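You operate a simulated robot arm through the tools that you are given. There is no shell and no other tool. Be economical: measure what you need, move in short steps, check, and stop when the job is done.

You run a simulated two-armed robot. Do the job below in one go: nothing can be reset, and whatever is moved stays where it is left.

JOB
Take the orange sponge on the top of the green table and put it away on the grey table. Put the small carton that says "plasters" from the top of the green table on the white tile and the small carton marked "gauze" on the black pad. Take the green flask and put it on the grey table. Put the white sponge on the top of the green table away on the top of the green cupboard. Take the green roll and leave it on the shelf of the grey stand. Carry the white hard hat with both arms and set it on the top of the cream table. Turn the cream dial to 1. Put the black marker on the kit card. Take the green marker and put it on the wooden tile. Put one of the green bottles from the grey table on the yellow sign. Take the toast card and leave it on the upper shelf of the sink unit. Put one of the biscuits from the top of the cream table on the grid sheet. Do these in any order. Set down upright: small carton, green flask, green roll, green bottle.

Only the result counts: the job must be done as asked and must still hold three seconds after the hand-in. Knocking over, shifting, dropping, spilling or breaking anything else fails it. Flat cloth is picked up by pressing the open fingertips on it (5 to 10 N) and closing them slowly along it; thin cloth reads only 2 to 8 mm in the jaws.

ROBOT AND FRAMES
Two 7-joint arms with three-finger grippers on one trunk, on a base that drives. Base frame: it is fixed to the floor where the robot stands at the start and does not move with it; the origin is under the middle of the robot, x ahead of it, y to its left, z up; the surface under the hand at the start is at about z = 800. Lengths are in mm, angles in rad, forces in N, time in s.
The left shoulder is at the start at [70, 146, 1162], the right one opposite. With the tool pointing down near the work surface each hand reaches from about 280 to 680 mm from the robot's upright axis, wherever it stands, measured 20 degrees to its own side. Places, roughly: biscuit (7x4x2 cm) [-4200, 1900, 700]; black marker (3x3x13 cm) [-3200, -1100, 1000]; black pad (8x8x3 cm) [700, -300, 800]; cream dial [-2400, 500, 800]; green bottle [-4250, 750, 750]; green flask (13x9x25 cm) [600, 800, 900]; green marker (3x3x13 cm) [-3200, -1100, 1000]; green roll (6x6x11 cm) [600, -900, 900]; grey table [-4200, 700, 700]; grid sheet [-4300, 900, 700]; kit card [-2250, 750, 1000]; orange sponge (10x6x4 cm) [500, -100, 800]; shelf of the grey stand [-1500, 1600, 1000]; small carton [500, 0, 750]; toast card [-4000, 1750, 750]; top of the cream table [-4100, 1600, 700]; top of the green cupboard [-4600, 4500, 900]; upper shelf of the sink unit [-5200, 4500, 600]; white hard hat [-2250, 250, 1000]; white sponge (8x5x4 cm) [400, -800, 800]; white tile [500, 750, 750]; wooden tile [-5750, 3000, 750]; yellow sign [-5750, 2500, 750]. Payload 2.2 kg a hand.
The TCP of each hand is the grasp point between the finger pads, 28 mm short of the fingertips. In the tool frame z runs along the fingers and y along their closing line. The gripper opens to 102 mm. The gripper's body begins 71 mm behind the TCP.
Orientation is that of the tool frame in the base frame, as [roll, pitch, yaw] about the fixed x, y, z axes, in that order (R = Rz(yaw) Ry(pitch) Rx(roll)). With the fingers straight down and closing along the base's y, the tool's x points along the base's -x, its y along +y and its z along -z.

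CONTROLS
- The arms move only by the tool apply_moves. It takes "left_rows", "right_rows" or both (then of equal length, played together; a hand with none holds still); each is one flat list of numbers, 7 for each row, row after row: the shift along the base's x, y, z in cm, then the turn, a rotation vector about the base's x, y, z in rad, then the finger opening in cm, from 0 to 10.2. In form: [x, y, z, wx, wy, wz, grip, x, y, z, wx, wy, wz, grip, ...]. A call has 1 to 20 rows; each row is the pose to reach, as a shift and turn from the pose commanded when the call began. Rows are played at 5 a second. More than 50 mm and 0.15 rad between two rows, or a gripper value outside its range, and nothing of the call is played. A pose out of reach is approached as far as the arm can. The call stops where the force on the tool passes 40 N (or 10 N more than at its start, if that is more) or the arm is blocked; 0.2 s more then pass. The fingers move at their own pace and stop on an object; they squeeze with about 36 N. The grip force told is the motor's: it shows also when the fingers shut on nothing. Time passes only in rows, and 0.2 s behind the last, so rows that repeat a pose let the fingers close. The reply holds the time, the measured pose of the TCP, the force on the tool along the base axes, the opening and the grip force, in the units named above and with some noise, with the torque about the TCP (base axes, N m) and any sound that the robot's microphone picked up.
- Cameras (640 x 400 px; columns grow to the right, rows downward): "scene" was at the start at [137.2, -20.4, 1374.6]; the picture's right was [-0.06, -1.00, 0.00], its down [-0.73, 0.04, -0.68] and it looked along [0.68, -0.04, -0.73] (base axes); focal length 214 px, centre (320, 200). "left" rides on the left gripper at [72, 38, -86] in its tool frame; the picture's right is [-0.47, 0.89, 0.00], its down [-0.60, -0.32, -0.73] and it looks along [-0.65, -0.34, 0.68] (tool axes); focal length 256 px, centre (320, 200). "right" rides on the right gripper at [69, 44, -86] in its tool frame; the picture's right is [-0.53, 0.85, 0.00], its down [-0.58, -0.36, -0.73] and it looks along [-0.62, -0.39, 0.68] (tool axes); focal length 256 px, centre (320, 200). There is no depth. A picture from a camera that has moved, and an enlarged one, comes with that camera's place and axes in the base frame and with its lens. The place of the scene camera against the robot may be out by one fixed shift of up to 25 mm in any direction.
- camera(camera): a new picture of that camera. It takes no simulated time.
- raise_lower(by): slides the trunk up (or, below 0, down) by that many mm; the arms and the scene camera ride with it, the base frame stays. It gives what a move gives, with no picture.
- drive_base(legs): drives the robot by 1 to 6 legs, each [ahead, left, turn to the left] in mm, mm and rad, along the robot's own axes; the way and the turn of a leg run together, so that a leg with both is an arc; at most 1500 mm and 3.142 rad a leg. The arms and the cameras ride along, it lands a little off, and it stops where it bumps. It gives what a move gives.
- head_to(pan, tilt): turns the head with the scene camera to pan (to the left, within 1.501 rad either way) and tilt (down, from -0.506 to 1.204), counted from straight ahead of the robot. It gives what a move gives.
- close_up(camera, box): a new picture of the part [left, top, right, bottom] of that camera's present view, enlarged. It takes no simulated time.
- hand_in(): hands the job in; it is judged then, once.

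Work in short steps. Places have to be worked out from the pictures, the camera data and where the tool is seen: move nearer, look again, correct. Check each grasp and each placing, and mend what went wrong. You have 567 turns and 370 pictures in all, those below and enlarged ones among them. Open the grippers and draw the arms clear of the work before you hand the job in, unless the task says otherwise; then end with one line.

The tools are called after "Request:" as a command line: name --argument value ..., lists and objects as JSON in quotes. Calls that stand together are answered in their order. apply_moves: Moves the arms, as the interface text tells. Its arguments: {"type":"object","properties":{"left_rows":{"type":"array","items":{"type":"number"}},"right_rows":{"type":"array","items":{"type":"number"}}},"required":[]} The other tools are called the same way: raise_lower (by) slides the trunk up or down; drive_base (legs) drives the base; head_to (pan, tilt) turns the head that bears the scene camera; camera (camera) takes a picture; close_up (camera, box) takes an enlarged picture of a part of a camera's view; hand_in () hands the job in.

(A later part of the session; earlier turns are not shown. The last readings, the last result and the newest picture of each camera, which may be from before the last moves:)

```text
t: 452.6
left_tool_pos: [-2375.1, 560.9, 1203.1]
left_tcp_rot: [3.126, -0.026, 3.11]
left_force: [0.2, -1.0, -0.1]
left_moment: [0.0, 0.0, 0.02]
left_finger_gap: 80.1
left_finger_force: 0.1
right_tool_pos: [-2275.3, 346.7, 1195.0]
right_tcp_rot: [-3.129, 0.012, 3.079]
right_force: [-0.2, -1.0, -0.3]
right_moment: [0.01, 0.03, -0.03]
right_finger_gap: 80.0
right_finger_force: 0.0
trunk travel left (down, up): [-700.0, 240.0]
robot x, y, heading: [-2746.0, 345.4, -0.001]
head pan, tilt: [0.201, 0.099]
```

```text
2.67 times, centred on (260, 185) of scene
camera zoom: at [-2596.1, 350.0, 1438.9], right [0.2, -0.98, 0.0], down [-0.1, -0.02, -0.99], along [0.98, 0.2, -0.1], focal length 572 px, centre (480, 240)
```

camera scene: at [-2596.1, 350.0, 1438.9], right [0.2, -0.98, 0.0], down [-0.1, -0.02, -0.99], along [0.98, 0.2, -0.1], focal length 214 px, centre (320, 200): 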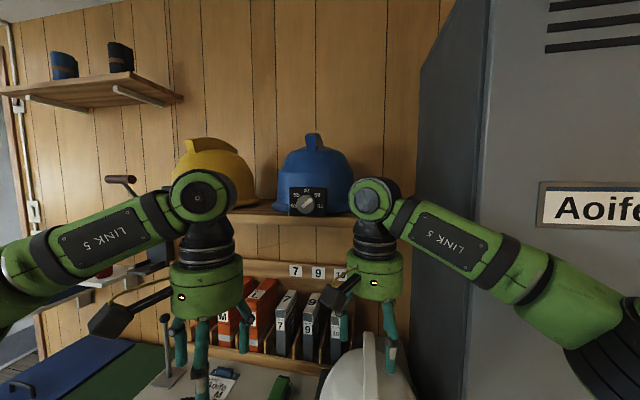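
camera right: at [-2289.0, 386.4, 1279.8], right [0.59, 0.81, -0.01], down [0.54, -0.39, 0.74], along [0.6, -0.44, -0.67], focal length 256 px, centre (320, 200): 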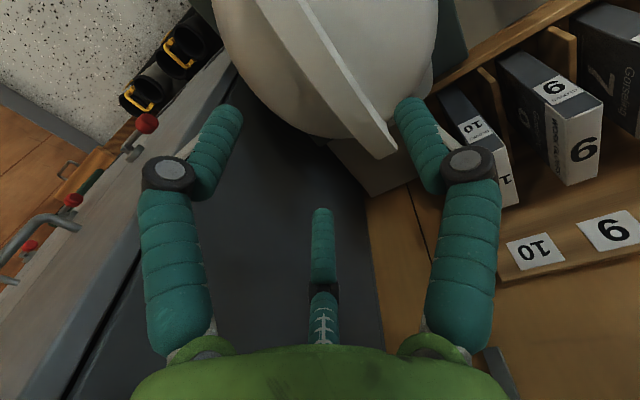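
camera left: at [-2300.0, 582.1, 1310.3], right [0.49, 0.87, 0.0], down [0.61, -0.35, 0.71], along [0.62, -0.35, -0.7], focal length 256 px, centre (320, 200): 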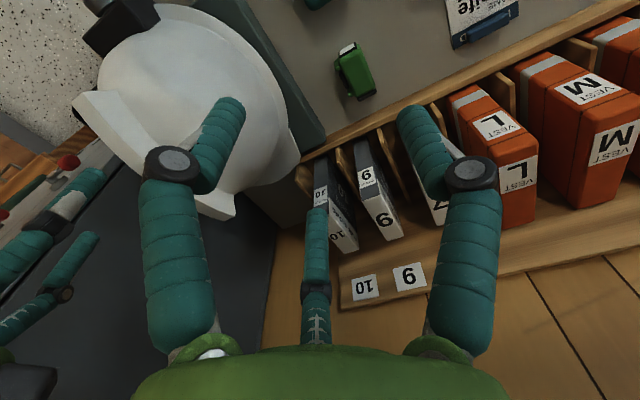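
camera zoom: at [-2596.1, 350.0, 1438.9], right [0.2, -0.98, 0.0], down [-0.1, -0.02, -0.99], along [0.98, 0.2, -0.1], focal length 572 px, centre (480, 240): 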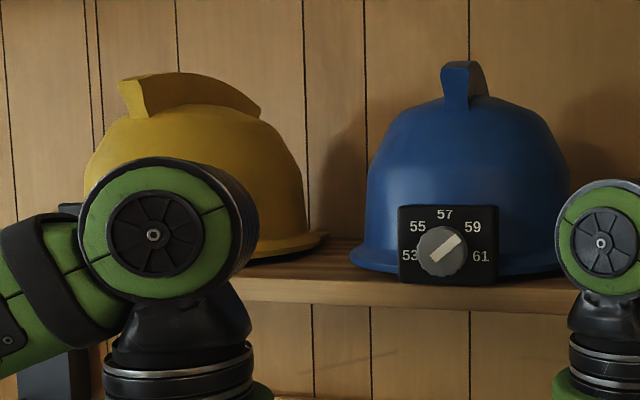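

The helmets on the shelf look undisturbed (the wrist met the shelf edge). New plan: right hand vertical on the ridge at x≈-2232, left hand tilted 45° on the ridge's front end. First the right hand lowers.

Request:
apply_moves --right_rows '[2, 0, 0, 0, 0, 0, 8, 4.2, 0, 0, 0, 0, 0, 8, 4.2, 0, -3, 0, 0, 0, 8, 4.2, 0, -6, 0, 0, 0, 8, 4.2, 0, -7.6, 0, 0, 0, 8]'

Request:
camera --camera "right"

```text
t: 453.8
left_tool_pos: [-2375.2, 561.6, 1203.2]
left_tcp_rot: [3.127, -0.024, 3.11]
left_force: [0.3, -0.8, 0.2]
left_moment: [-0.02, 0.04, -0.01]
left_finger_gap: 79.9
left_finger_force: 0.0
right_tool_pos: [-2234.1, 345.4, 1117.9]
right_tcp_rot: [-3.129, 0.01, 3.08]
right_force: [-0.7, 0.4, -1.2]
right_moment: [-0.02, -0.01, 0.02]
right_finger_gap: 79.8
right_finger_force: 0.1
trunk travel left (down, up): [-700.0, 240.0]
robot x, y, heading: [-2746.1, 345.1, -0.006]
head pan, tilt: [0.201, 0.099]
```

```text
153 pictures are left
camera right: at [-2300.8, 394.6, 1202.9], right [0.59, 0.81, -0.01], down [0.55, -0.39, 0.74], along [0.6, -0.44, -0.67], focal length 256 px, centre (320, 200)
```

right: 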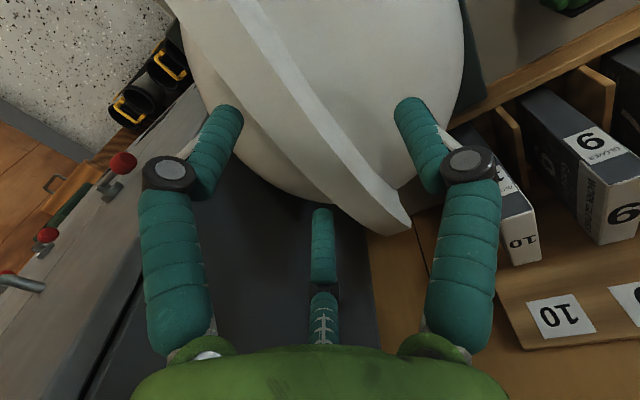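

Request:
apply_moves --right_rows '[0, 0.5, 0, 0, 0, 0, 8, 0, 1, 0, 0, 0, 0, 8, 0, 1, -0.6, 0, 0, 0, 8, 0, 1, -1.2, 0, 0, 0, 8]'

Request:
camera --camera "right"

```text
t: 454.8
left_tool_pos: [-2374.8, 559.7, 1204.1]
left_tcp_rot: [3.126, -0.027, 3.11]
left_force: [0.2, 0.1, 0.2]
left_moment: [-0.01, 0.02, 0.0]
left_finger_gap: 80.2
left_finger_force: 0.1
right_tool_pos: [-2234.1, 354.4, 1106.0]
right_tcp_rot: [-3.129, 0.009, 3.079]
right_force: [-0.3, -3.2, 2.0]
right_moment: [-0.1, 0.05, -0.07]
right_finger_gap: 81.4
right_finger_force: 1.6
trunk travel left (down, up): [-700.0, 240.0]
robot x, y, heading: [-2742.7, 349.6, -0.005]
head pan, tilt: [0.201, 0.099]
```

```text
152 pictures are left
camera right: at [-2300.7, 403.4, 1191.1], right [0.59, 0.81, -0.01], down [0.55, -0.39, 0.74], along [0.6, -0.44, -0.67], focal length 256 px, centre (320, 200)
```

right: 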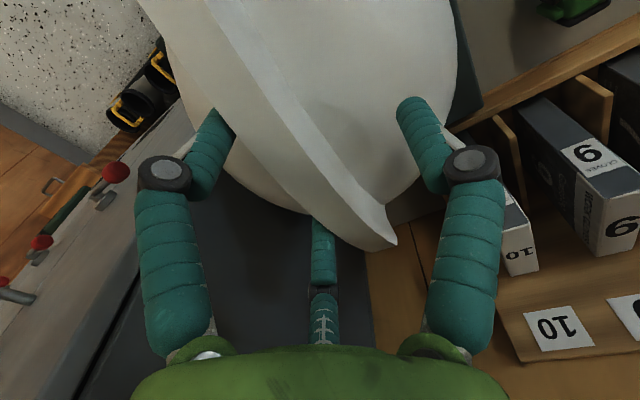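

Fingers lightly touch the ridge's side; I shift back 3 mm and close the right hand on the ridge.

Request:
apply_moves --right_rows '[0, -0.3, 0.2, 0, 0, 0, 8, 0, -0.3, 0.2, 0, 0, 0, 6, 0, -0.3, 0.2, 0, 0, 0, 4, 0, -0.3, 0.2, 0, 0, 0, 2, 0, -0.3, 0.2, 0, 0, 0, 2]'

Request:
camera --camera "right"

```text
t: 455.9
left_tool_pos: [-2375.1, 559.4, 1204.8]
left_tcp_rot: [3.127, -0.023, 3.109]
left_force: [-0.5, -0.1, -0.1]
left_moment: [-0.05, 0.0, -0.02]
left_finger_gap: 80.3
left_finger_force: 0.0
right_tool_pos: [-2233.0, 348.9, 1109.0]
right_tcp_rot: [-3.13, 0.012, 3.078]
right_force: [1.6, -8.8, 8.6]
right_moment: [0.07, -0.01, -0.22]
right_finger_gap: 34.5
right_finger_force: 36.4
trunk travel left (down, up): [-700.0, 240.0]
robot x, y, heading: [-2743.3, 348.2, 0.001]
head pan, tilt: [0.201, 0.099]
```

```text
151 pictures are left
camera right: at [-2301.0, 398.2, 1193.7], right [0.59, 0.81, 0.0], down [0.54, -0.39, 0.74], along [0.6, -0.44, -0.67], focal length 256 px, centre (320, 200)
```

right: 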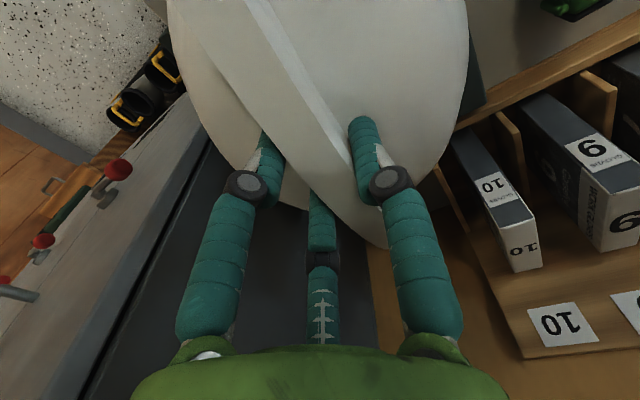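

The right hand holds the ridge (gap 34.5). Now the left hand: swing to in front of the hat and tilt 45° forward.

Request:
apply_moves --left_rows '[-3, 0, 0, 0, -0.1, 0, 8, -6, -1, 0, 0, -0.2, 0, 8, -8, -4, 0, 0, -0.3, 0, 8, -9, -8, -1, 0, -0.4, 0, 8, -9, -12, -2, 0, -0.5, 0, 8, -9, -16, -3, 0, -0.6, 0, 8, -9, -19, -4, 0, -0.7, 0, 8, -9, -21.4, -5, 0, -0.78, 0, 8]'

Request:
camera --camera "left"

Request:
head_to --pan 0.0 --tilt 0.6

Request:
camera --camera "scene"

```text
t: 457.8
left_tool_pos: [-2466.3, 343.8, 1154.0]
left_tcp_rot: [3.094, 0.755, 3.098]
left_force: [0.0, -0.1, -0.3]
left_moment: [-0.02, -0.02, 0.0]
left_finger_gap: 79.8
left_finger_force: 0.1
right_tool_pos: [-2233.5, 350.2, 1107.9]
right_tcp_rot: [-3.133, 0.013, 3.077]
right_force: [6.8, -9.0, 16.4]
right_moment: [0.18, -0.94, -0.33]
right_finger_gap: 34.5
right_finger_force: 35.8
trunk travel left (down, up): [-700.0, 240.0]
robot x, y, heading: [-2745.2, 350.7, -0.003]
head pan, tilt: [0.201, 0.099]
```

```text
150 pictures are left
camera left: at [-2578.6, 383.7, 1168.1], right [0.35, 0.87, 0.35], down [-0.07, -0.35, 0.93], along [0.93, -0.35, -0.06], focal length 256 px, centre (320, 200)
```

left: 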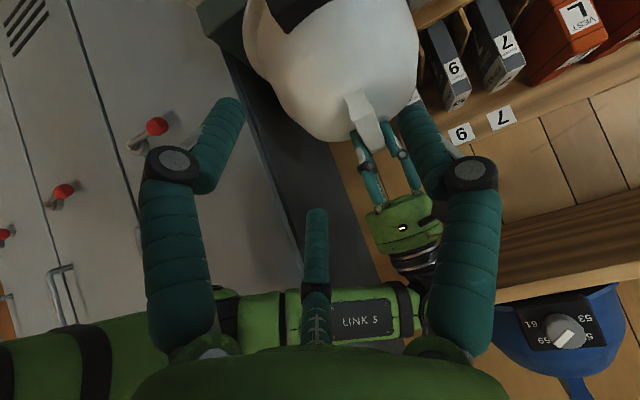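

```text
t: 458.7
left_tool_pos: [-2466.2, 344.5, 1153.5]
left_tcp_rot: [3.095, 0.752, 3.097]
left_force: [0.1, 0.5, 0.1]
left_moment: [-0.02, 0.02, -0.01]
left_finger_gap: 79.8
left_finger_force: 0.2
right_tool_pos: [-2234.5, 349.5, 1109.3]
right_tcp_rot: [-3.13, 0.012, 3.079]
right_force: [7.1, -10.5, 16.7]
right_moment: [-0.01, -0.56, -0.29]
right_finger_gap: 34.6
right_finger_force: 36.2
trunk travel left (down, up): [-700.0, 240.0]
robot x, y, heading: [-2745.5, 349.9, -0.004]
head pan, tilt: [0.0, 0.6]
```

```text
149 pictures are left
camera scene: at [-2599.1, 328.8, 1393.1], right [0.0, -1.0, 0.0], down [-0.56, 0.0, -0.83], along [0.83, 0.0, -0.56], focal length 214 px, centre (320, 200)
```

scene: 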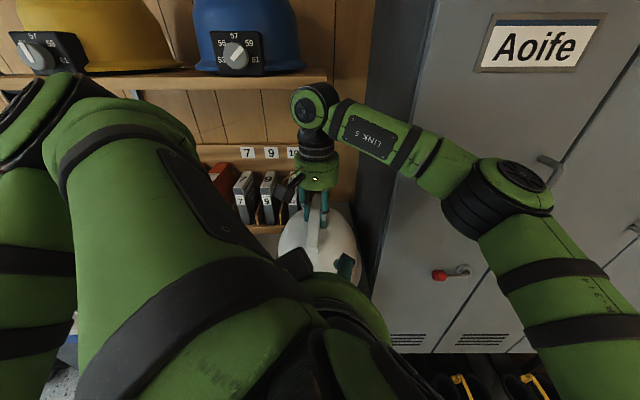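

I bring the left hand to just before the ridge's front end, aligned along its 45° axis.

Request:
apply_moves --left_rows '[4, 0.3, 0, 0, 0, 0, 8, 8, 0.6, 0, 0, 0, 0, 8, 10.4, 0.7, 0, 0, 0, 0, 8]'

Request:
camera --camera "left"

Request:
camera --camera "right"

```text
t: 459.5
left_tool_pos: [-2361.7, 347.0, 1148.0]
left_tcp_rot: [3.096, 0.755, 3.096]
left_force: [0.1, 1.0, -1.2]
left_moment: [0.03, 0.01, 0.02]
left_finger_gap: 80.0
left_finger_force: 0.0
right_tool_pos: [-2233.7, 348.6, 1108.2]
right_tcp_rot: [-3.13, 0.011, 3.079]
right_force: [6.7, -11.4, 15.9]
right_moment: [-0.11, -0.31, -0.33]
right_finger_gap: 34.7
right_finger_force: 35.9
trunk travel left (down, up): [-700.0, 240.0]
robot x, y, heading: [-2745.6, 352.5, -0.0]
head pan, tilt: [0.0, 0.6]
```

```text
148 pictures are left
camera left: at [-2474.3, 387.6, 1163.7], right [0.35, 0.87, 0.35], down [-0.07, -0.35, 0.93], along [0.93, -0.35, -0.07], focal length 256 px, centre (320, 200)
```

left: 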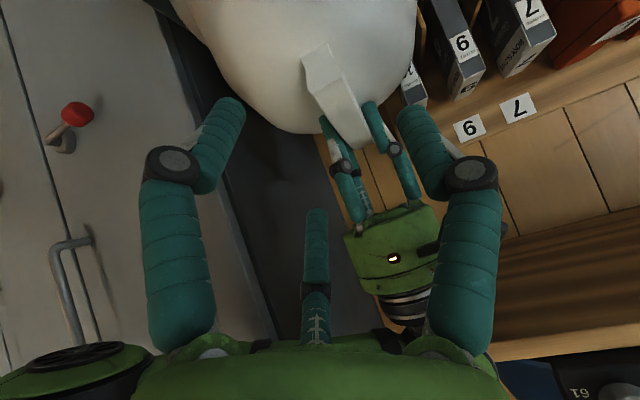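

```text
147 pictures are left
camera right: at [-2301.5, 397.8, 1193.4], right [0.59, 0.81, 0.0], down [0.55, -0.39, 0.74], along [0.6, -0.44, -0.67], focal length 256 px, centre (320, 200)
```

right: 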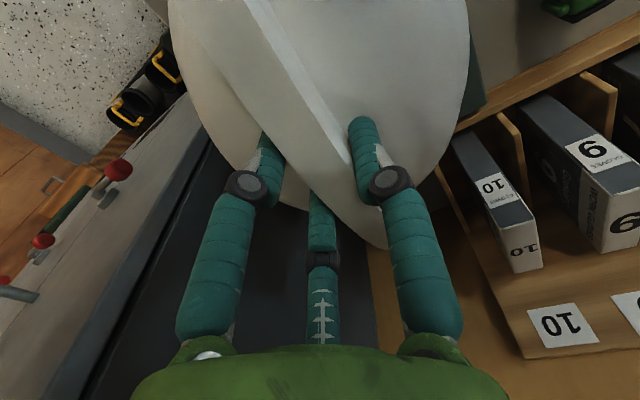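

Request:
apply_moves --left_rows '[0, 0.9, 0, 0, 0, 0, 8, 1.5, 0.9, -1.5, 0, 0, 0, 8, 3, 0.9, -3, 0, 0, 0, 8, 4, 0.9, -4, 0, 0, 0, 8]'

Request:
camera --camera "left"

```text
t: 460.5
left_tool_pos: [-2323.8, 358.7, 1109.5]
left_tcp_rot: [3.094, 0.757, 3.097]
left_force: [-0.5, -0.1, -1.5]
left_moment: [0.02, -0.01, -0.02]
left_finger_gap: 79.9
left_finger_force: 0.1
right_tool_pos: [-2234.4, 348.0, 1108.4]
right_tcp_rot: [-3.13, 0.01, 3.079]
right_force: [6.0, -11.0, 15.1]
right_moment: [-0.07, -0.18, -0.3]
right_finger_gap: 34.6
right_finger_force: 36.1
trunk travel left (down, up): [-700.0, 240.0]
robot x, y, heading: [-2742.1, 346.8, -0.001]
head pan, tilt: [0.0, 0.6]
```

```text
146 pictures are left
camera left: at [-2435.5, 398.7, 1124.9], right [0.35, 0.87, 0.35], down [-0.07, -0.35, 0.93], along [0.93, -0.35, -0.06], focal length 256 px, centre (320, 200)
```

left: 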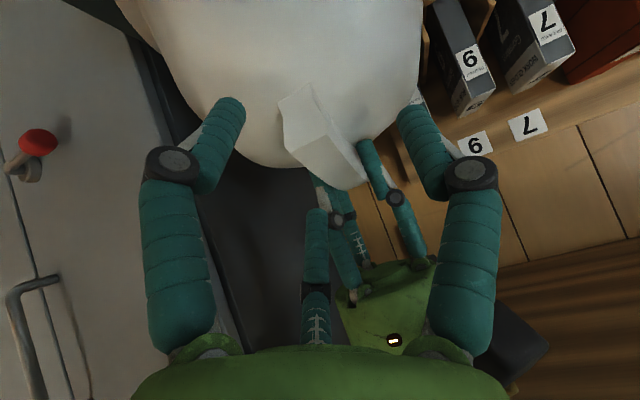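

Aligned on the front end. I shift 6 mm right, go in 10 mm more and close the left hand on the ridge.

Request:
apply_moves --left_rows '[0, -0.6, 0, 0, 0, 0, 8, 0.7, -0.6, -0.7, 0, 0, 0, 8, 1, -0.6, -1, 0, 0, 0, 8, 1, -0.6, -1, 0, 0, 0, 5, 1, -0.6, -1, 0, 0, 0, 3, 1, -0.6, -1, 0, 0, 0, 2]'

Request:
camera --camera "left"

```text
t: 461.9
left_tool_pos: [-2312.5, 352.8, 1102.0]
left_tcp_rot: [3.096, 0.758, 3.097]
left_force: [7.1, -13.2, 5.4]
left_moment: [0.05, -0.4, -1.22]
left_finger_gap: 35.9
left_finger_force: 35.5
right_tool_pos: [-2234.6, 347.5, 1108.3]
right_tcp_rot: [-3.134, 0.011, 3.078]
right_force: [1.9, -1.2, 12.9]
right_moment: [-0.08, -0.66, -0.54]
right_finger_gap: 34.7
right_finger_force: 35.7
trunk travel left (down, up): [-700.0, 240.0]
robot x, y, heading: [-2744.5, 345.5, -0.006]
head pan, tilt: [0.0, 0.6]
```

```text
145 pictures are left
camera left: at [-2425.0, 392.3, 1116.1], right [0.35, 0.87, 0.35], down [-0.07, -0.35, 0.94], along [0.93, -0.35, -0.06], focal length 256 px, centre (320, 200)
```

left: 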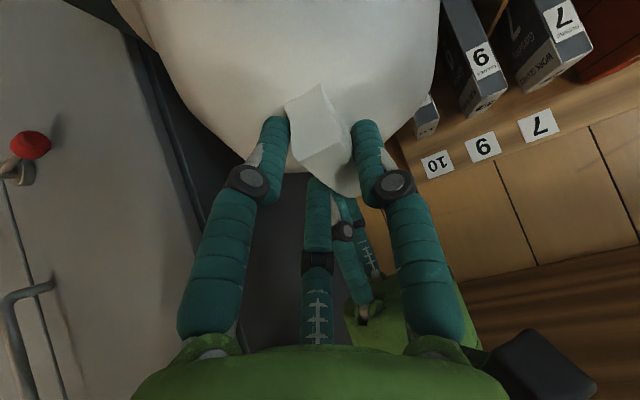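

Both hands hold the ridge. I lift together 60 mm in small steps.

Request:
apply_moves --left_rows '[0, 0, 1, 0, 0, 0, 2, 0, 0, 2, 0, 0, 0, 2, 0, 0, 3, 0, 0, 0, 2, 0, 0, 4.5, 0, 0, 0, 2, 0, 0, 6, 0, 0, 0, 2]' --right_rows '[0, 0, 1, 0, 0, 0, 2, 0, 0, 2, 0, 0, 0, 2, 0, 0, 3, 0, 0, 0, 2, 0, 0, 4.5, 0, 0, 0, 2, 0, 0, 6, 0, 0, 0, 2]'

Request:
camera --camera "scene"

Request:
camera --camera "right"

```text
t: 463.1
left_tool_pos: [-2313.7, 358.5, 1161.0]
left_tcp_rot: [3.103, 0.758, 3.097]
left_force: [-3.3, -18.7, 8.4]
left_moment: [0.0, -1.29, -1.45]
left_finger_gap: 35.2
left_finger_force: 35.3
right_tool_pos: [-2235.7, 354.8, 1168.2]
right_tcp_rot: [-3.134, 0.01, 3.081]
right_force: [2.5, 18.9, -12.0]
right_moment: [0.06, 0.55, -0.03]
right_finger_gap: 34.4
right_finger_force: 35.7
trunk travel left (down, up): [-700.0, 240.0]
robot x, y, heading: [-2744.8, 345.1, -0.003]
head pan, tilt: [0.0, 0.6]
```

```text
144 pictures are left
camera scene: at [-2599.1, 331.7, 1392.9], right [0.0, -1.0, 0.0], down [-0.56, 0.0, -0.83], along [0.83, 0.0, -0.56], focal length 214 px, centre (320, 200)
```

scene: 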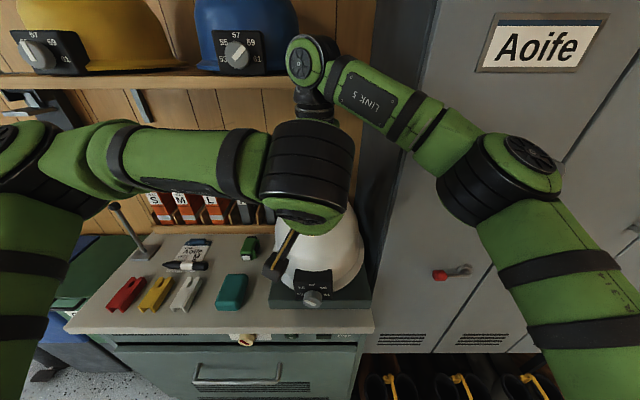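

```text
143 pictures are left
camera right: at [-2301.9, 402.8, 1252.7], right [0.58, 0.81, 0.0], down [0.55, -0.39, 0.74], along [0.6, -0.43, -0.67], focal length 256 px, centre (320, 200)
```

right: 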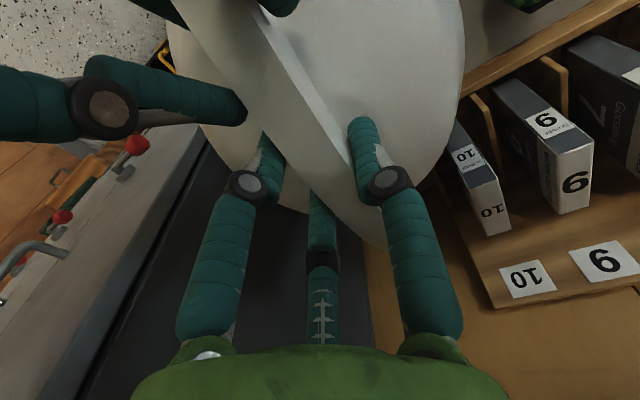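

The hat is off its stand, held by both hands. I relieve the side force, then back away 350 mm.

Request:
apply_moves --left_rows '[0, -0.15, 0, 0, 0, 0, 2, 0, -0.3, 0, 0, 0, 0, 2]' --right_rows '[0, 0.15, 0, 0, 0, 0, 2, 0, 0.3, 0, 0, 0, 0, 2]'

Request:
drive_base --legs '[[-360, 0, 0]]'

Request:
camera --camera "scene"

```text
t: 463.7
left_tool_pos: [-2311.6, 356.1, 1161.5]
left_tcp_rot: [3.095, 0.755, 3.102]
left_force: [-2.1, 2.0, 10.4]
left_moment: [0.02, -0.55, -0.91]
left_finger_gap: 35.3
left_finger_force: 36.0
right_tool_pos: [-2234.2, 354.0, 1167.5]
right_tcp_rot: [-3.125, 0.011, 3.077]
right_force: [2.5, -1.8, -13.2]
right_moment: [-0.04, -0.29, 1.12]
right_finger_gap: 34.0
right_finger_force: 35.3
trunk travel left (down, up): [-700.0, 240.0]
robot x, y, heading: [-2745.2, 348.4, 0.001]
head pan, tilt: [0.0, 0.6]
```

```text
t: 466.0
left_tool_pos: [-2665.1, 356.1, 1160.8]
left_tcp_rot: [3.088, 0.752, 3.094]
left_force: [-6.8, 23.7, 6.6]
left_moment: [0.02, -0.29, 0.19]
left_finger_gap: 35.5
left_finger_force: 36.0
right_tool_pos: [-2587.6, 354.0, 1166.8]
right_tcp_rot: [-3.127, 0.008, 3.076]
right_force: [8.0, -24.0, -10.8]
right_moment: [-0.15, -0.3, 1.7]
right_finger_gap: 34.3
right_finger_force: 36.4
trunk travel left (down, up): [-700.0, 240.0]
robot x, y, heading: [-3097.6, 351.4, -0.007]
head pan, tilt: [0.0, 0.6]
```

```text
142 pictures are left
camera scene: at [-2951.3, 332.4, 1392.6], right [0.0, -1.0, 0.0], down [-0.57, 0.0, -0.82], along [0.82, 0.0, -0.57], focal length 214 px, centre (320, 200)
```

scene: 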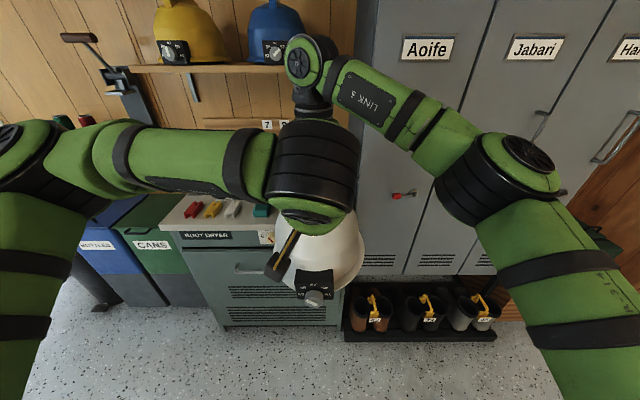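

The hat travels well. I relieve the small side force and turn round to face the tables.

Request:
apply_moves --left_rows '[0, 0.1, 0, 0, 0, 0, 2, 0, 0.2, 0, 0, 0, 0, 2]' --right_rows '[0, -0.1, 0, 0, 0, 0, 2, 0, -0.2, 0, 0, 0, 0, 2]'

Request:
drive_base --legs '[[0, 0, 1.0], [0, 0, 1.0], [0, 0, 1.145]]'

Request:
camera --camera "scene"

```text
t: 466.6
left_tool_pos: [-2667.6, 356.2, 1161.3]
left_tcp_rot: [3.094, 0.755, 3.091]
left_force: [-2.8, -9.9, -0.1]
left_moment: [-0.16, -0.12, -1.18]
left_finger_gap: 34.8
left_finger_force: 36.2
right_tool_pos: [-2588.5, 353.7, 1167.6]
right_tcp_rot: [-3.13, 0.011, 3.079]
right_force: [3.4, 10.5, -2.9]
right_moment: [0.27, 0.09, 0.37]
right_finger_gap: 34.4
right_finger_force: 36.0
trunk travel left (down, up): [-700.0, 240.0]
robot x, y, heading: [-3098.9, 349.7, 0.0]
head pan, tilt: [0.0, 0.6]
```

```text
t: 475.1
left_tool_pos: [-3529.4, 299.9, 1160.7]
left_tcp_rot: [3.096, 0.756, 0.045]
left_force: [-3.5, 20.5, 3.3]
left_moment: [-0.15, 0.25, -1.67]
left_finger_gap: 35.4
left_finger_force: 35.9
right_tool_pos: [-3607.4, 297.9, 1168.6]
right_tcp_rot: [-3.129, 0.014, 0.027]
right_force: [4.4, -20.5, -6.5]
right_moment: [0.02, 0.0, 0.03]
right_finger_gap: 34.4
right_finger_force: 35.9
trunk travel left (down, up): [-700.0, 240.0]
robot x, y, heading: [-3098.9, 351.2, -3.054]
head pan, tilt: [0.0, 0.6]
```

```text
141 pictures are left
camera scene: at [-3229.9, 321.1, 1392.8], right [-0.09, 1.0, 0.0], down [0.56, 0.05, -0.82], along [-0.82, -0.07, -0.57], focal length 214 px, centre (320, 200)
```

scene: 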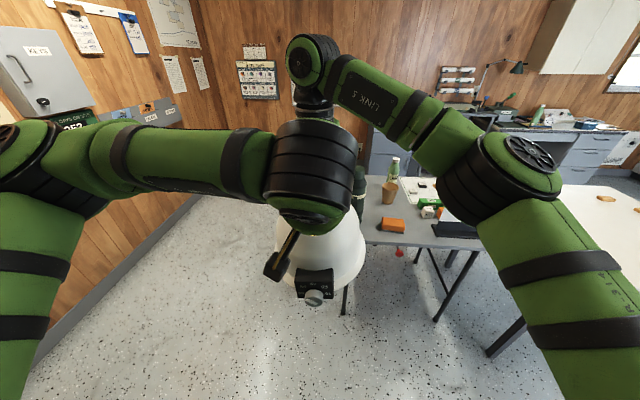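

Request:
drive_base --legs '[[0, 0, -0.088], [0, -500, 0], [0, -490, 0]]'

Request:
camera --camera "scene"

```text
t: 481.0
left_tool_pos: [-3539.6, 1300.5, 1161.1]
left_tcp_rot: [3.097, 0.756, -0.019]
left_force: [0.8, 9.4, 0.4]
left_moment: [-0.24, 0.19, -1.35]
left_finger_gap: 35.0
left_finger_force: 36.3
right_tool_pos: [-3616.9, 1300.1, 1167.5]
right_tcp_rot: [-3.129, 0.012, -0.037]
right_force: [-0.4, -9.6, -2.7]
right_moment: [0.19, -0.16, 0.55]
right_finger_gap: 34.4
right_finger_force: 36.3
trunk travel left (down, up): [-700.0, 240.0]
robot x, y, heading: [-3108.8, 1321.4, -3.12]
head pan, tilt: [0.0, 0.6]
```

```text
140 pictures are left
camera scene: at [-3238.4, 1301.0, 1392.8], right [-0.02, 1.0, 0.0], down [0.57, 0.01, -0.82], along [-0.82, -0.02, -0.57], focal length 214 px, centre (320, 200)
```

scene: 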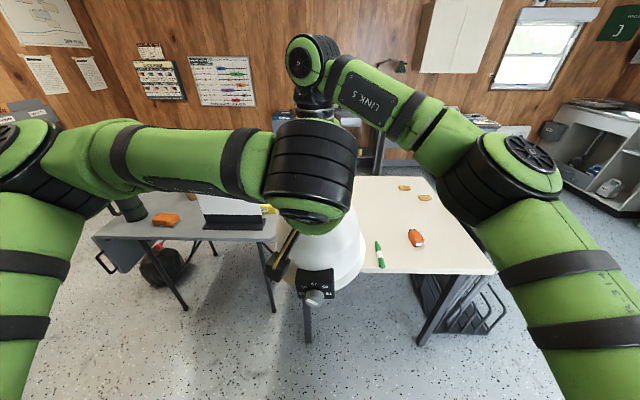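

Drive ahead 380 mm and right 45 mm to bring the hat over the free left-middle part of the cream table.

Request:
drive_base --legs '[[190, -25, 0], [190, -25, 0]]'

Request:
camera --camera "scene"

Request:
camera --camera "right"

```text
t: 483.7
left_tool_pos: [-3917.0, 1342.9, 1162.6]
left_tcp_rot: [3.097, 0.756, -0.019]
left_force: [1.9, 0.8, -1.5]
left_moment: [-0.2, -0.02, -1.03]
left_finger_gap: 34.9
left_finger_force: 35.7
right_tool_pos: [-3995.6, 1342.1, 1168.8]
right_tcp_rot: [-3.129, 0.013, -0.035]
right_force: [-2.0, -1.5, -2.8]
right_moment: [0.23, -0.01, 0.95]
right_finger_gap: 34.2
right_finger_force: 35.8
trunk travel left (down, up): [-700.0, 240.0]
robot x, y, heading: [-3489.5, 1359.1, -3.117]
head pan, tilt: [0.0, 0.6]
```

```text
139 pictures are left
camera scene: at [-3616.4, 1343.0, 1393.1], right [-0.02, 1.0, 0.0], down [0.56, 0.01, -0.83], along [-0.83, -0.02, -0.56], focal length 214 px, centre (320, 200)
```

scene: 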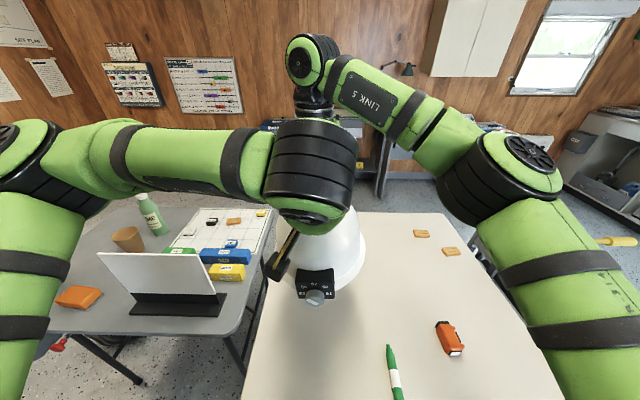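

```text
138 pictures are left
camera right: at [-3927.8, 1295.5, 1253.6], right [-0.56, -0.83, 0.0], down [-0.55, 0.38, 0.74], along [-0.61, 0.42, -0.67], focal length 256 px, centre (320, 200)
```

right: 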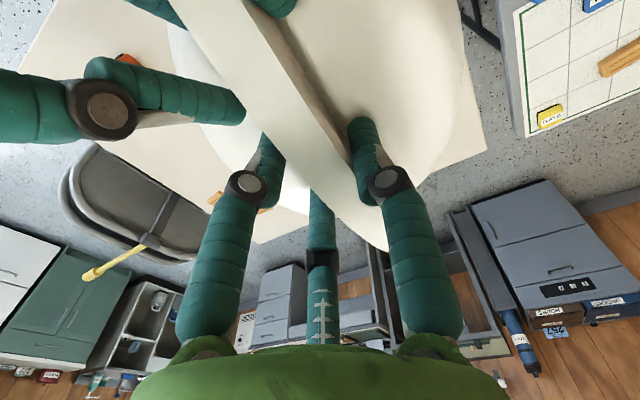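

I lower the trunk 215 mm, so both hands move together.

Request:
raise_lower --by -215

Request:
camera --camera "scene"

```text
t: 486.0
left_tool_pos: [-3919.5, 1343.3, 946.2]
left_tcp_rot: [3.099, 0.753, -0.018]
left_force: [1.9, -1.7, -0.4]
left_moment: [-0.27, -0.04, -0.94]
left_finger_gap: 34.7
left_finger_force: 36.7
right_tool_pos: [-3998.6, 1342.2, 954.2]
right_tcp_rot: [-3.13, 0.011, -0.034]
right_force: [-1.4, 1.9, -1.0]
right_moment: [0.27, -0.02, 1.0]
right_finger_gap: 34.2
right_finger_force: 35.5
trunk travel left (down, up): [-485.0, 455.0]
robot x, y, heading: [-3487.4, 1362.6, -3.117]
head pan, tilt: [0.0, 0.6]
```

```text
137 pictures are left
camera scene: at [-3618.6, 1343.2, 1177.9], right [-0.02, 1.0, 0.0], down [0.56, 0.01, -0.82], along [-0.82, -0.02, -0.57], focal length 214 px, centre (320, 200)
```

scene: 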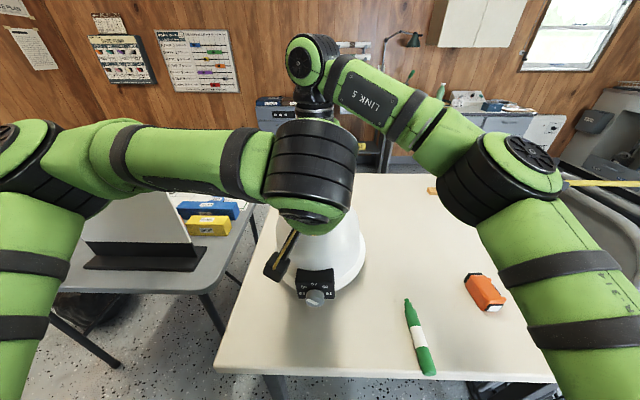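

Request:
raise_lower --by -18

Request:
raise_lower --by -7

```text
t: 486.6
left_tool_pos: [-3919.3, 1341.6, 927.7]
left_tcp_rot: [3.098, 0.754, -0.02]
left_force: [0.7, -1.1, 0.0]
left_moment: [-0.22, 0.0, -0.99]
left_finger_gap: 34.9
left_finger_force: 35.6
right_tool_pos: [-3997.8, 1342.3, 935.4]
right_tcp_rot: [-3.13, 0.012, -0.035]
right_force: [-0.7, 0.5, -2.5]
right_moment: [0.22, -0.02, 1.13]
right_finger_gap: 34.4
right_finger_force: 35.8
trunk travel left (down, up): [-467.0, 473.0]
robot x, y, heading: [-3485.5, 1359.8, -3.118]
head pan, tilt: [0.0, 0.6]
```

```text
t: 487.2
left_tool_pos: [-3917.8, 1344.7, 924.6]
left_tcp_rot: [3.097, 0.758, -0.02]
left_force: [-1.5, 1.1, 9.1]
left_moment: [-0.76, 0.08, -1.39]
left_finger_gap: 34.9
left_finger_force: 35.5
right_tool_pos: [-3997.0, 1343.9, 931.0]
right_tcp_rot: [-3.132, 0.018, -0.037]
right_force: [-2.2, 5.0, 11.6]
right_moment: [-0.36, 0.52, 1.15]
right_finger_gap: 34.5
right_finger_force: 36.2
trunk travel left (down, up): [-460.0, 480.0]
robot x, y, heading: [-3485.9, 1363.4, -3.116]
head pan, tilt: [0.0, 0.6]
```

The hat stands on the table (20 N total). I open both hands, then withdraw the left along its axis and the right upward.

Request:
apply_moves --left_rows '[0, 0, 0, 0, 0, 0, 5, 0, 0, 0, 0, 0, 0, 7, 0, 0, 0, 0, 0, 0, 8, 1.5, 0, 1.5, 0, 0, 0, 8, 4, 0, 4, 0, 0, 0, 8, 7, 0, 7, 0, 0, 0, 8]' --right_rows '[0, 0, 0, 0, 0, 0, 5, 0, 0, 0, 0, 0, 0, 7, 0, 0, 0, 0, 0, 0, 8, 0, 0, 1, 0, 0, 0, 8, 0, 0, 4, 0, 0, 0, 8, 0, 0, 8, 0, 0, 0, 8]'

Request:
camera --camera "scene"

```text
t: 488.6
left_tool_pos: [-3845.7, 1340.2, 991.2]
left_tcp_rot: [3.097, 0.759, -0.018]
left_force: [1.1, 0.6, 1.0]
left_moment: [-0.01, 0.02, 0.01]
left_finger_gap: 80.0
left_finger_force: 0.0
right_tool_pos: [-3995.2, 1343.3, 1010.4]
right_tcp_rot: [-3.13, 0.015, -0.032]
right_force: [0.6, 0.5, 0.8]
right_moment: [0.03, 0.06, -0.02]
right_finger_gap: 79.9
right_finger_force: 0.0
trunk travel left (down, up): [-460.0, 480.0]
robot x, y, heading: [-3483.6, 1358.7, -3.117]
head pan, tilt: [0.0, 0.6]
```

```text
136 pictures are left
camera scene: at [-3615.3, 1342.6, 1153.2], right [-0.02, 1.0, 0.0], down [0.56, 0.01, -0.83], along [-0.83, -0.02, -0.56], focal length 214 px, centre (320, 200)
```

scene: 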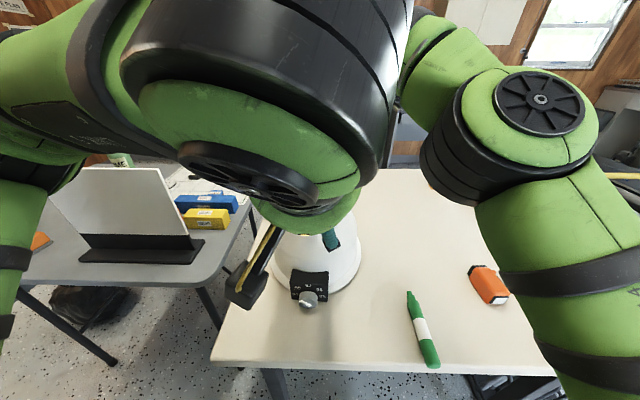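

The hat rests on the cream table. I raise the trunk, level the left hand and swing it aside.

Request:
raise_lower --by 240

Request:
apply_moves --left_rows '[3, -1, 0, 0, -0.1, 0, 8, 6, -3, 0, 0, -0.2, 0, 8, 8, -6, 0, 0, -0.3, 0, 8, 8, -9, 0, 0, -0.4, 0, 8, 8, -12, 0, 0, -0.5, 0, 8, 8, -14, 0, 0, -0.6, 0, 8, 8, -16, 0, 0, -0.7, 0, 9, 8, -18, 0, 0, -0.77, 0, 10.2]'

Request:
camera --camera "scene"

```text
t: 491.1
left_tool_pos: [-3847.7, 1341.6, 1229.9]
left_tcp_rot: [3.099, 0.755, -0.02]
left_force: [0.4, 0.1, 0.6]
left_moment: [-0.01, 0.01, 0.03]
left_finger_gap: 80.0
left_finger_force: 0.0
right_tool_pos: [-3999.2, 1343.8, 1247.2]
right_tcp_rot: [-3.13, 0.013, -0.035]
right_force: [0.1, 0.4, 0.8]
right_moment: [0.03, 0.03, 0.0]
right_finger_gap: 80.0
right_finger_force: 0.0
trunk travel left (down, up): [-700.0, 240.0]
robot x, y, heading: [-3485.2, 1364.7, -3.114]
head pan, tilt: [0.0, 0.6]
```

```text
t: 492.9
left_tool_pos: [-3767.3, 1160.2, 1232.6]
left_tcp_rot: [3.113, -0.015, -0.016]
left_force: [0.1, -0.7, 0.2]
left_moment: [0.0, -0.02, 0.01]
left_finger_gap: 102.0
left_finger_force: 0.0
right_tool_pos: [-3997.8, 1341.9, 1247.7]
right_tcp_rot: [-3.13, 0.014, -0.034]
right_force: [0.4, -0.4, -0.3]
right_moment: [0.03, 0.03, 0.01]
right_finger_gap: 79.9
right_finger_force: 0.1
trunk travel left (down, up): [-700.0, 240.0]
robot x, y, heading: [-3486.8, 1366.3, -3.113]
head pan, tilt: [0.0, 0.6]
```

```text
135 pictures are left
camera scene: at [-3617.7, 1342.0, 1392.9], right [-0.02, 1.0, 0.0], down [0.56, 0.01, -0.83], along [-0.83, -0.02, -0.56], focal length 214 px, centre (320, 200)
```

scene: 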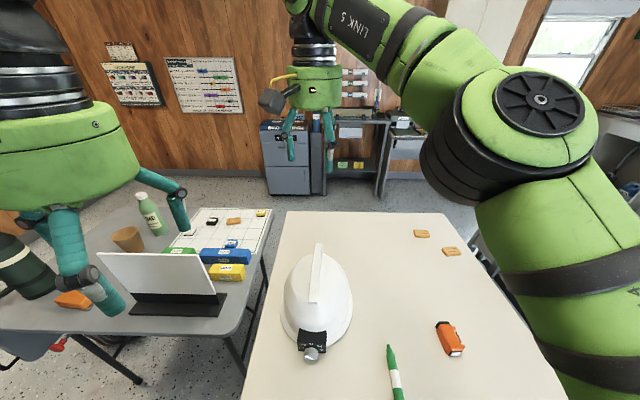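

The hat stands upright on the table. Next the green marker: bring the right hand above [-3822,1540].

Request:
apply_moves --right_rows '[3, 3, 0, 0, 0, 0, 10.2, 6, 6, -1, 0, 0, 0, 10.2, 9, 9, -3, 0, 0, 0, 10.2, 12, 12, -5, 0, 0, 0, 10.2, 14.5, 15, -8, 0, 0, 0, 10.2, 16.5, 18, -11, 0, 0, 0, 10.2, 17.6, 19.9, -15, 0, 0, 0, 10.2, 17.6, 19.9, -20, 0, 0, 0, 10.2, 17.6, 19.9, -25, 0, 0, 0, 10.2]'

Request:
camera --camera "right"

```text
t: 494.9
left_tool_pos: [-3768.7, 1162.3, 1230.9]
left_tcp_rot: [3.109, -0.017, -0.012]
left_force: [0.1, 0.5, 0.1]
left_moment: [-0.01, -0.02, -0.01]
left_finger_gap: 101.9
left_finger_force: 0.1
right_tool_pos: [-3822.2, 1542.3, 996.8]
right_tcp_rot: [-3.131, 0.013, -0.035]
right_force: [-0.2, -1.2, -0.1]
right_moment: [-0.04, 0.0, -0.02]
right_finger_gap: 101.9
right_finger_force: 0.1
trunk travel left (down, up): [-700.0, 240.0]
robot x, y, heading: [-3484.4, 1361.7, -3.114]
head pan, tilt: [0.0, 0.6]
```

```text
134 pictures are left
camera right: at [-3753.6, 1494.0, 1081.4], right [-0.56, -0.83, 0.0], down [-0.55, 0.38, 0.74], along [-0.61, 0.42, -0.67], focal length 256 px, centre (320, 200)
```

right: 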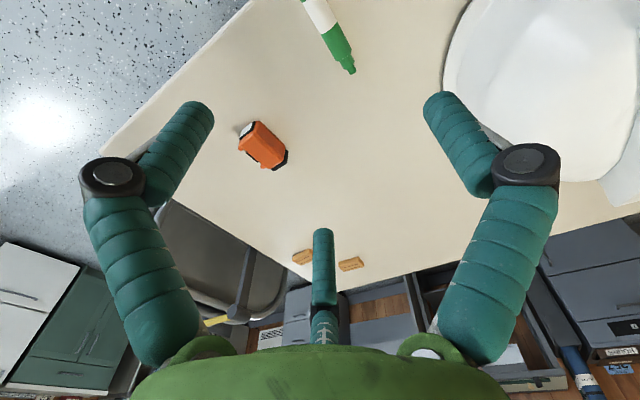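

Request:
apply_moves --right_rows '[0.7, -0.1, -4, 0, 0, 0, 10.2, 0.7, -0.1, -8.5, 0, 0, 0, 10.2, 0.7, -0.1, -13, 0, 0, 0, 10.2, 0.7, -0.1, -17, 0, 0, 0, 10.2, 0.7, -0.1, -20.5, 0, 0, 0, 10.2, 0.7, -0.1, -22.6, 0, 0, 0, 10.2, 0.7, -0.1, -22.6, 0, 0, 0, 6, 0.7, -0.1, -22.6, 0, 0, 0, 2, 0.7, -0.1, -22.6, 0, 0, 0, 1, 0.7, -0.1, -22.6, 0, 0, 0, 1]'

Request:
camera --camera "right"

```text
t: 497.1
left_tool_pos: [-3768.3, 1161.3, 1230.3]
left_tcp_rot: [3.111, -0.016, -0.015]
left_force: [0.7, -0.2, -0.2]
left_moment: [0.01, -0.01, 0.0]
left_finger_gap: 102.0
left_finger_force: 0.1
right_tool_pos: [-3813.7, 1539.9, 771.0]
right_tcp_rot: [-3.129, 0.012, -0.035]
right_force: [-0.3, 0.7, 0.3]
right_moment: [0.02, 0.04, -0.02]
right_finger_gap: 30.7
right_finger_force: 36.2
trunk travel left (down, up): [-700.0, 240.0]
robot x, y, heading: [-3484.5, 1363.6, -3.12]
head pan, tilt: [0.0, 0.6]
```

```text
133 pictures are left
camera right: at [-3745.8, 1492.8, 856.3], right [-0.56, -0.83, 0.0], down [-0.55, 0.38, 0.74], along [-0.61, 0.42, -0.67], focal length 256 px, centre (320, 200)
```

right: 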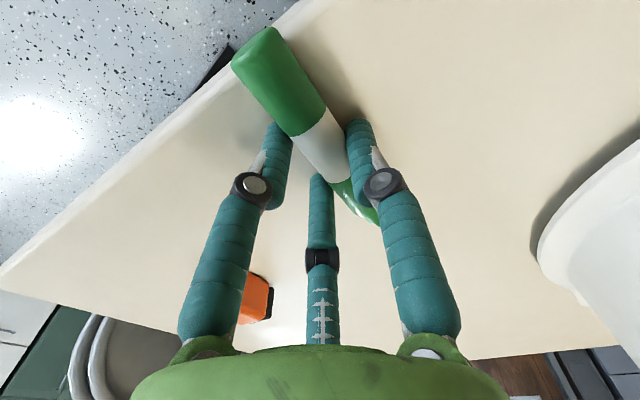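

Green marker gripped (30.7). I lift it and travel round to the desk.

Request:
apply_moves --right_rows '[0, 0, 4, 0, 0, 0, 1, 0, 0, 8, 0, 0, 0, 1, 0, 0, 13, 0, 0, 0, 1, 0, 0, 18, 0, 0, 0, 1, 0, 0, 23, 0, 0, 0, 1, 0, 0, 28, 0, 0, 0, 1, 0, 0, 32, 0, 0, 0, 1]'

Request:
drive_base --legs '[[-330, 0, -0.03], [0, -700, 0], [0, -730, 0]]'

Request:
camera --camera "scene"

```text
t: 498.7
left_tool_pos: [-3767.1, 1161.5, 1230.4]
left_tcp_rot: [3.111, -0.015, -0.015]
left_force: [0.7, -0.9, 0.4]
left_moment: [0.01, 0.05, -0.02]
left_finger_gap: 102.0
left_finger_force: 0.0
right_tool_pos: [-3814.4, 1538.8, 1095.2]
right_tcp_rot: [-3.128, 0.013, -0.035]
right_force: [-0.7, -0.5, -0.9]
right_moment: [-0.02, 0.0, 0.01]
right_finger_gap: 30.1
right_finger_force: 36.2
trunk travel left (down, up): [-700.0, 240.0]
robot x, y, heading: [-3489.2, 1358.2, -3.112]
head pan, tilt: [0.0, 0.6]
```

```text
t: 508.1
left_tool_pos: [-3419.2, 2621.4, 1231.0]
left_tcp_rot: [3.111, -0.016, -0.057]
left_force: [0.3, 0.0, 0.3]
left_moment: [-0.02, 0.0, 0.02]
left_finger_gap: 102.0
left_finger_force: 0.1
right_tool_pos: [-3450.6, 3001.5, 1094.7]
right_tcp_rot: [-3.13, 0.012, -0.076]
right_force: [-0.1, -0.9, -0.9]
right_moment: [-0.02, 0.0, 0.0]
right_finger_gap: 29.7
right_finger_force: 36.3
trunk travel left (down, up): [-700.0, 240.0]
robot x, y, heading: [-3129.7, 2813.7, 3.129]
head pan, tilt: [0.0, 0.6]
```

```text
132 pictures are left
camera scene: at [-3260.8, 2797.9, 1392.9], right [0.02, 1.0, 0.0], down [0.56, -0.01, -0.83], along [-0.82, 0.01, -0.56], focal length 214 px, centre (320, 200)
```

scene: 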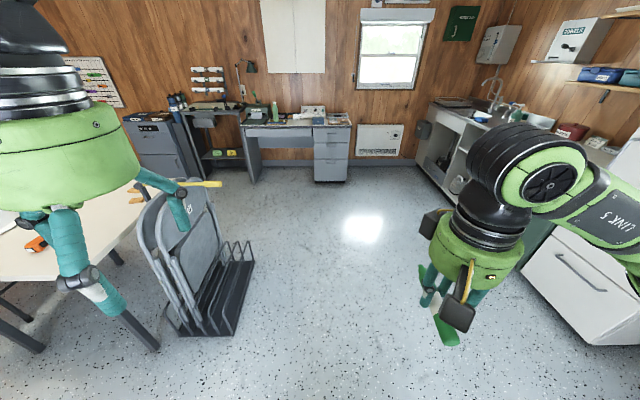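

The way to the desk is clear; I drive ahead 1900 mm.

Request:
drive_base --legs '[[1000, -30, 0], [880, -30, 0]]'

Request:
head_to --pan -0.15 --tilt 0.75

Request:
camera --camera "scene"

Request:
camera --camera "right"

```text
t: 517.5
left_tool_pos: [-5291.0, 2724.5, 1231.2]
left_tcp_rot: [3.111, -0.016, -0.059]
left_force: [-0.3, 0.0, -0.2]
left_moment: [-0.01, 0.03, 0.0]
left_finger_gap: 101.9
left_finger_force: 0.0
right_tool_pos: [-5321.5, 3102.8, 1094.1]
right_tcp_rot: [-3.128, 0.013, -0.079]
right_force: [0.9, 0.6, 0.1]
right_moment: [0.0, -0.03, 0.0]
right_finger_gap: 30.3
right_finger_force: 36.4
trunk travel left (down, up): [-700.0, 240.0]
robot x, y, heading: [-5001.4, 2911.8, 3.121]
head pan, tilt: [0.0, 0.6]
```

```text
t: 518.2
left_tool_pos: [-5293.4, 2723.4, 1232.1]
left_tcp_rot: [3.112, -0.015, -0.06]
left_force: [0.4, 0.6, 0.5]
left_moment: [0.01, 0.0, -0.03]
left_finger_gap: 102.2
left_finger_force: 0.1
right_tool_pos: [-5322.0, 3103.4, 1094.5]
right_tcp_rot: [-3.131, 0.012, -0.081]
right_force: [-0.6, -0.1, -1.1]
right_moment: [-0.01, 0.03, 0.0]
right_finger_gap: 30.5
right_finger_force: 35.9
trunk travel left (down, up): [-700.0, 240.0]
robot x, y, heading: [-5001.4, 2910.2, 3.124]
head pan, tilt: [-0.15, 0.75]
```

```text
131 pictures are left
camera scene: at [-5127.4, 2910.8, 1380.0], right [0.17, 0.99, 0.0], down [0.67, -0.12, -0.73], along [-0.72, 0.12, -0.68], focal length 214 px, centre (320, 200)
```

scene: 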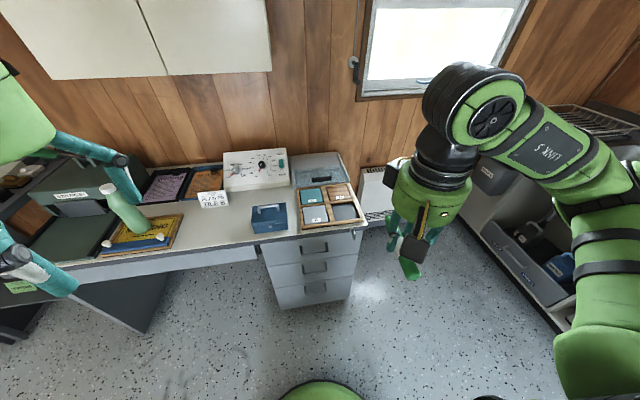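

```text
130 pictures are left
camera right: at [-5256.0, 3052.5, 1178.3], right [-0.6, -0.8, 0.0], down [-0.54, 0.4, 0.74], along [-0.59, 0.45, -0.67], focal length 256 px, centre (320, 200)
```

right: 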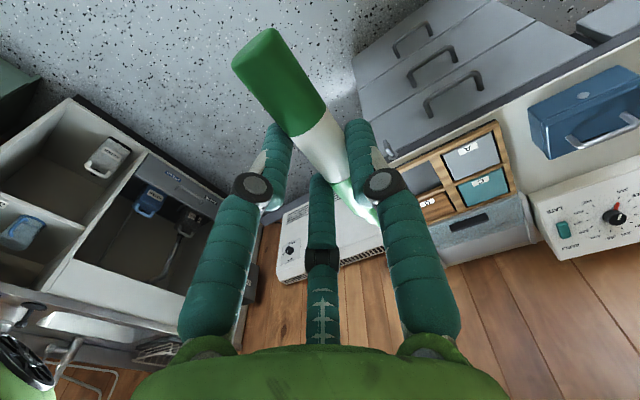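

Request:
close_up --camera "scene" --box '[230, 140, 390, 250]'

```text
3.64 times, centred on (310, 195) of scene
camera zoom: at [-5127.4, 2910.8, 1380.0], right [0.17, 0.99, 0.0], down [0.67, -0.12, -0.73], along [-0.72, 0.12, -0.68], focal length 780 px, centre (356, 218)
```

zoom: 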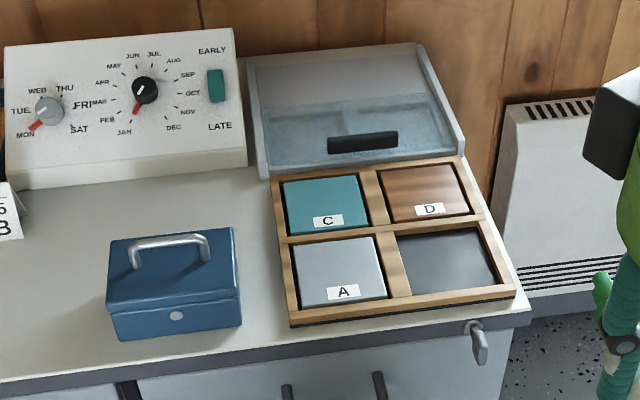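

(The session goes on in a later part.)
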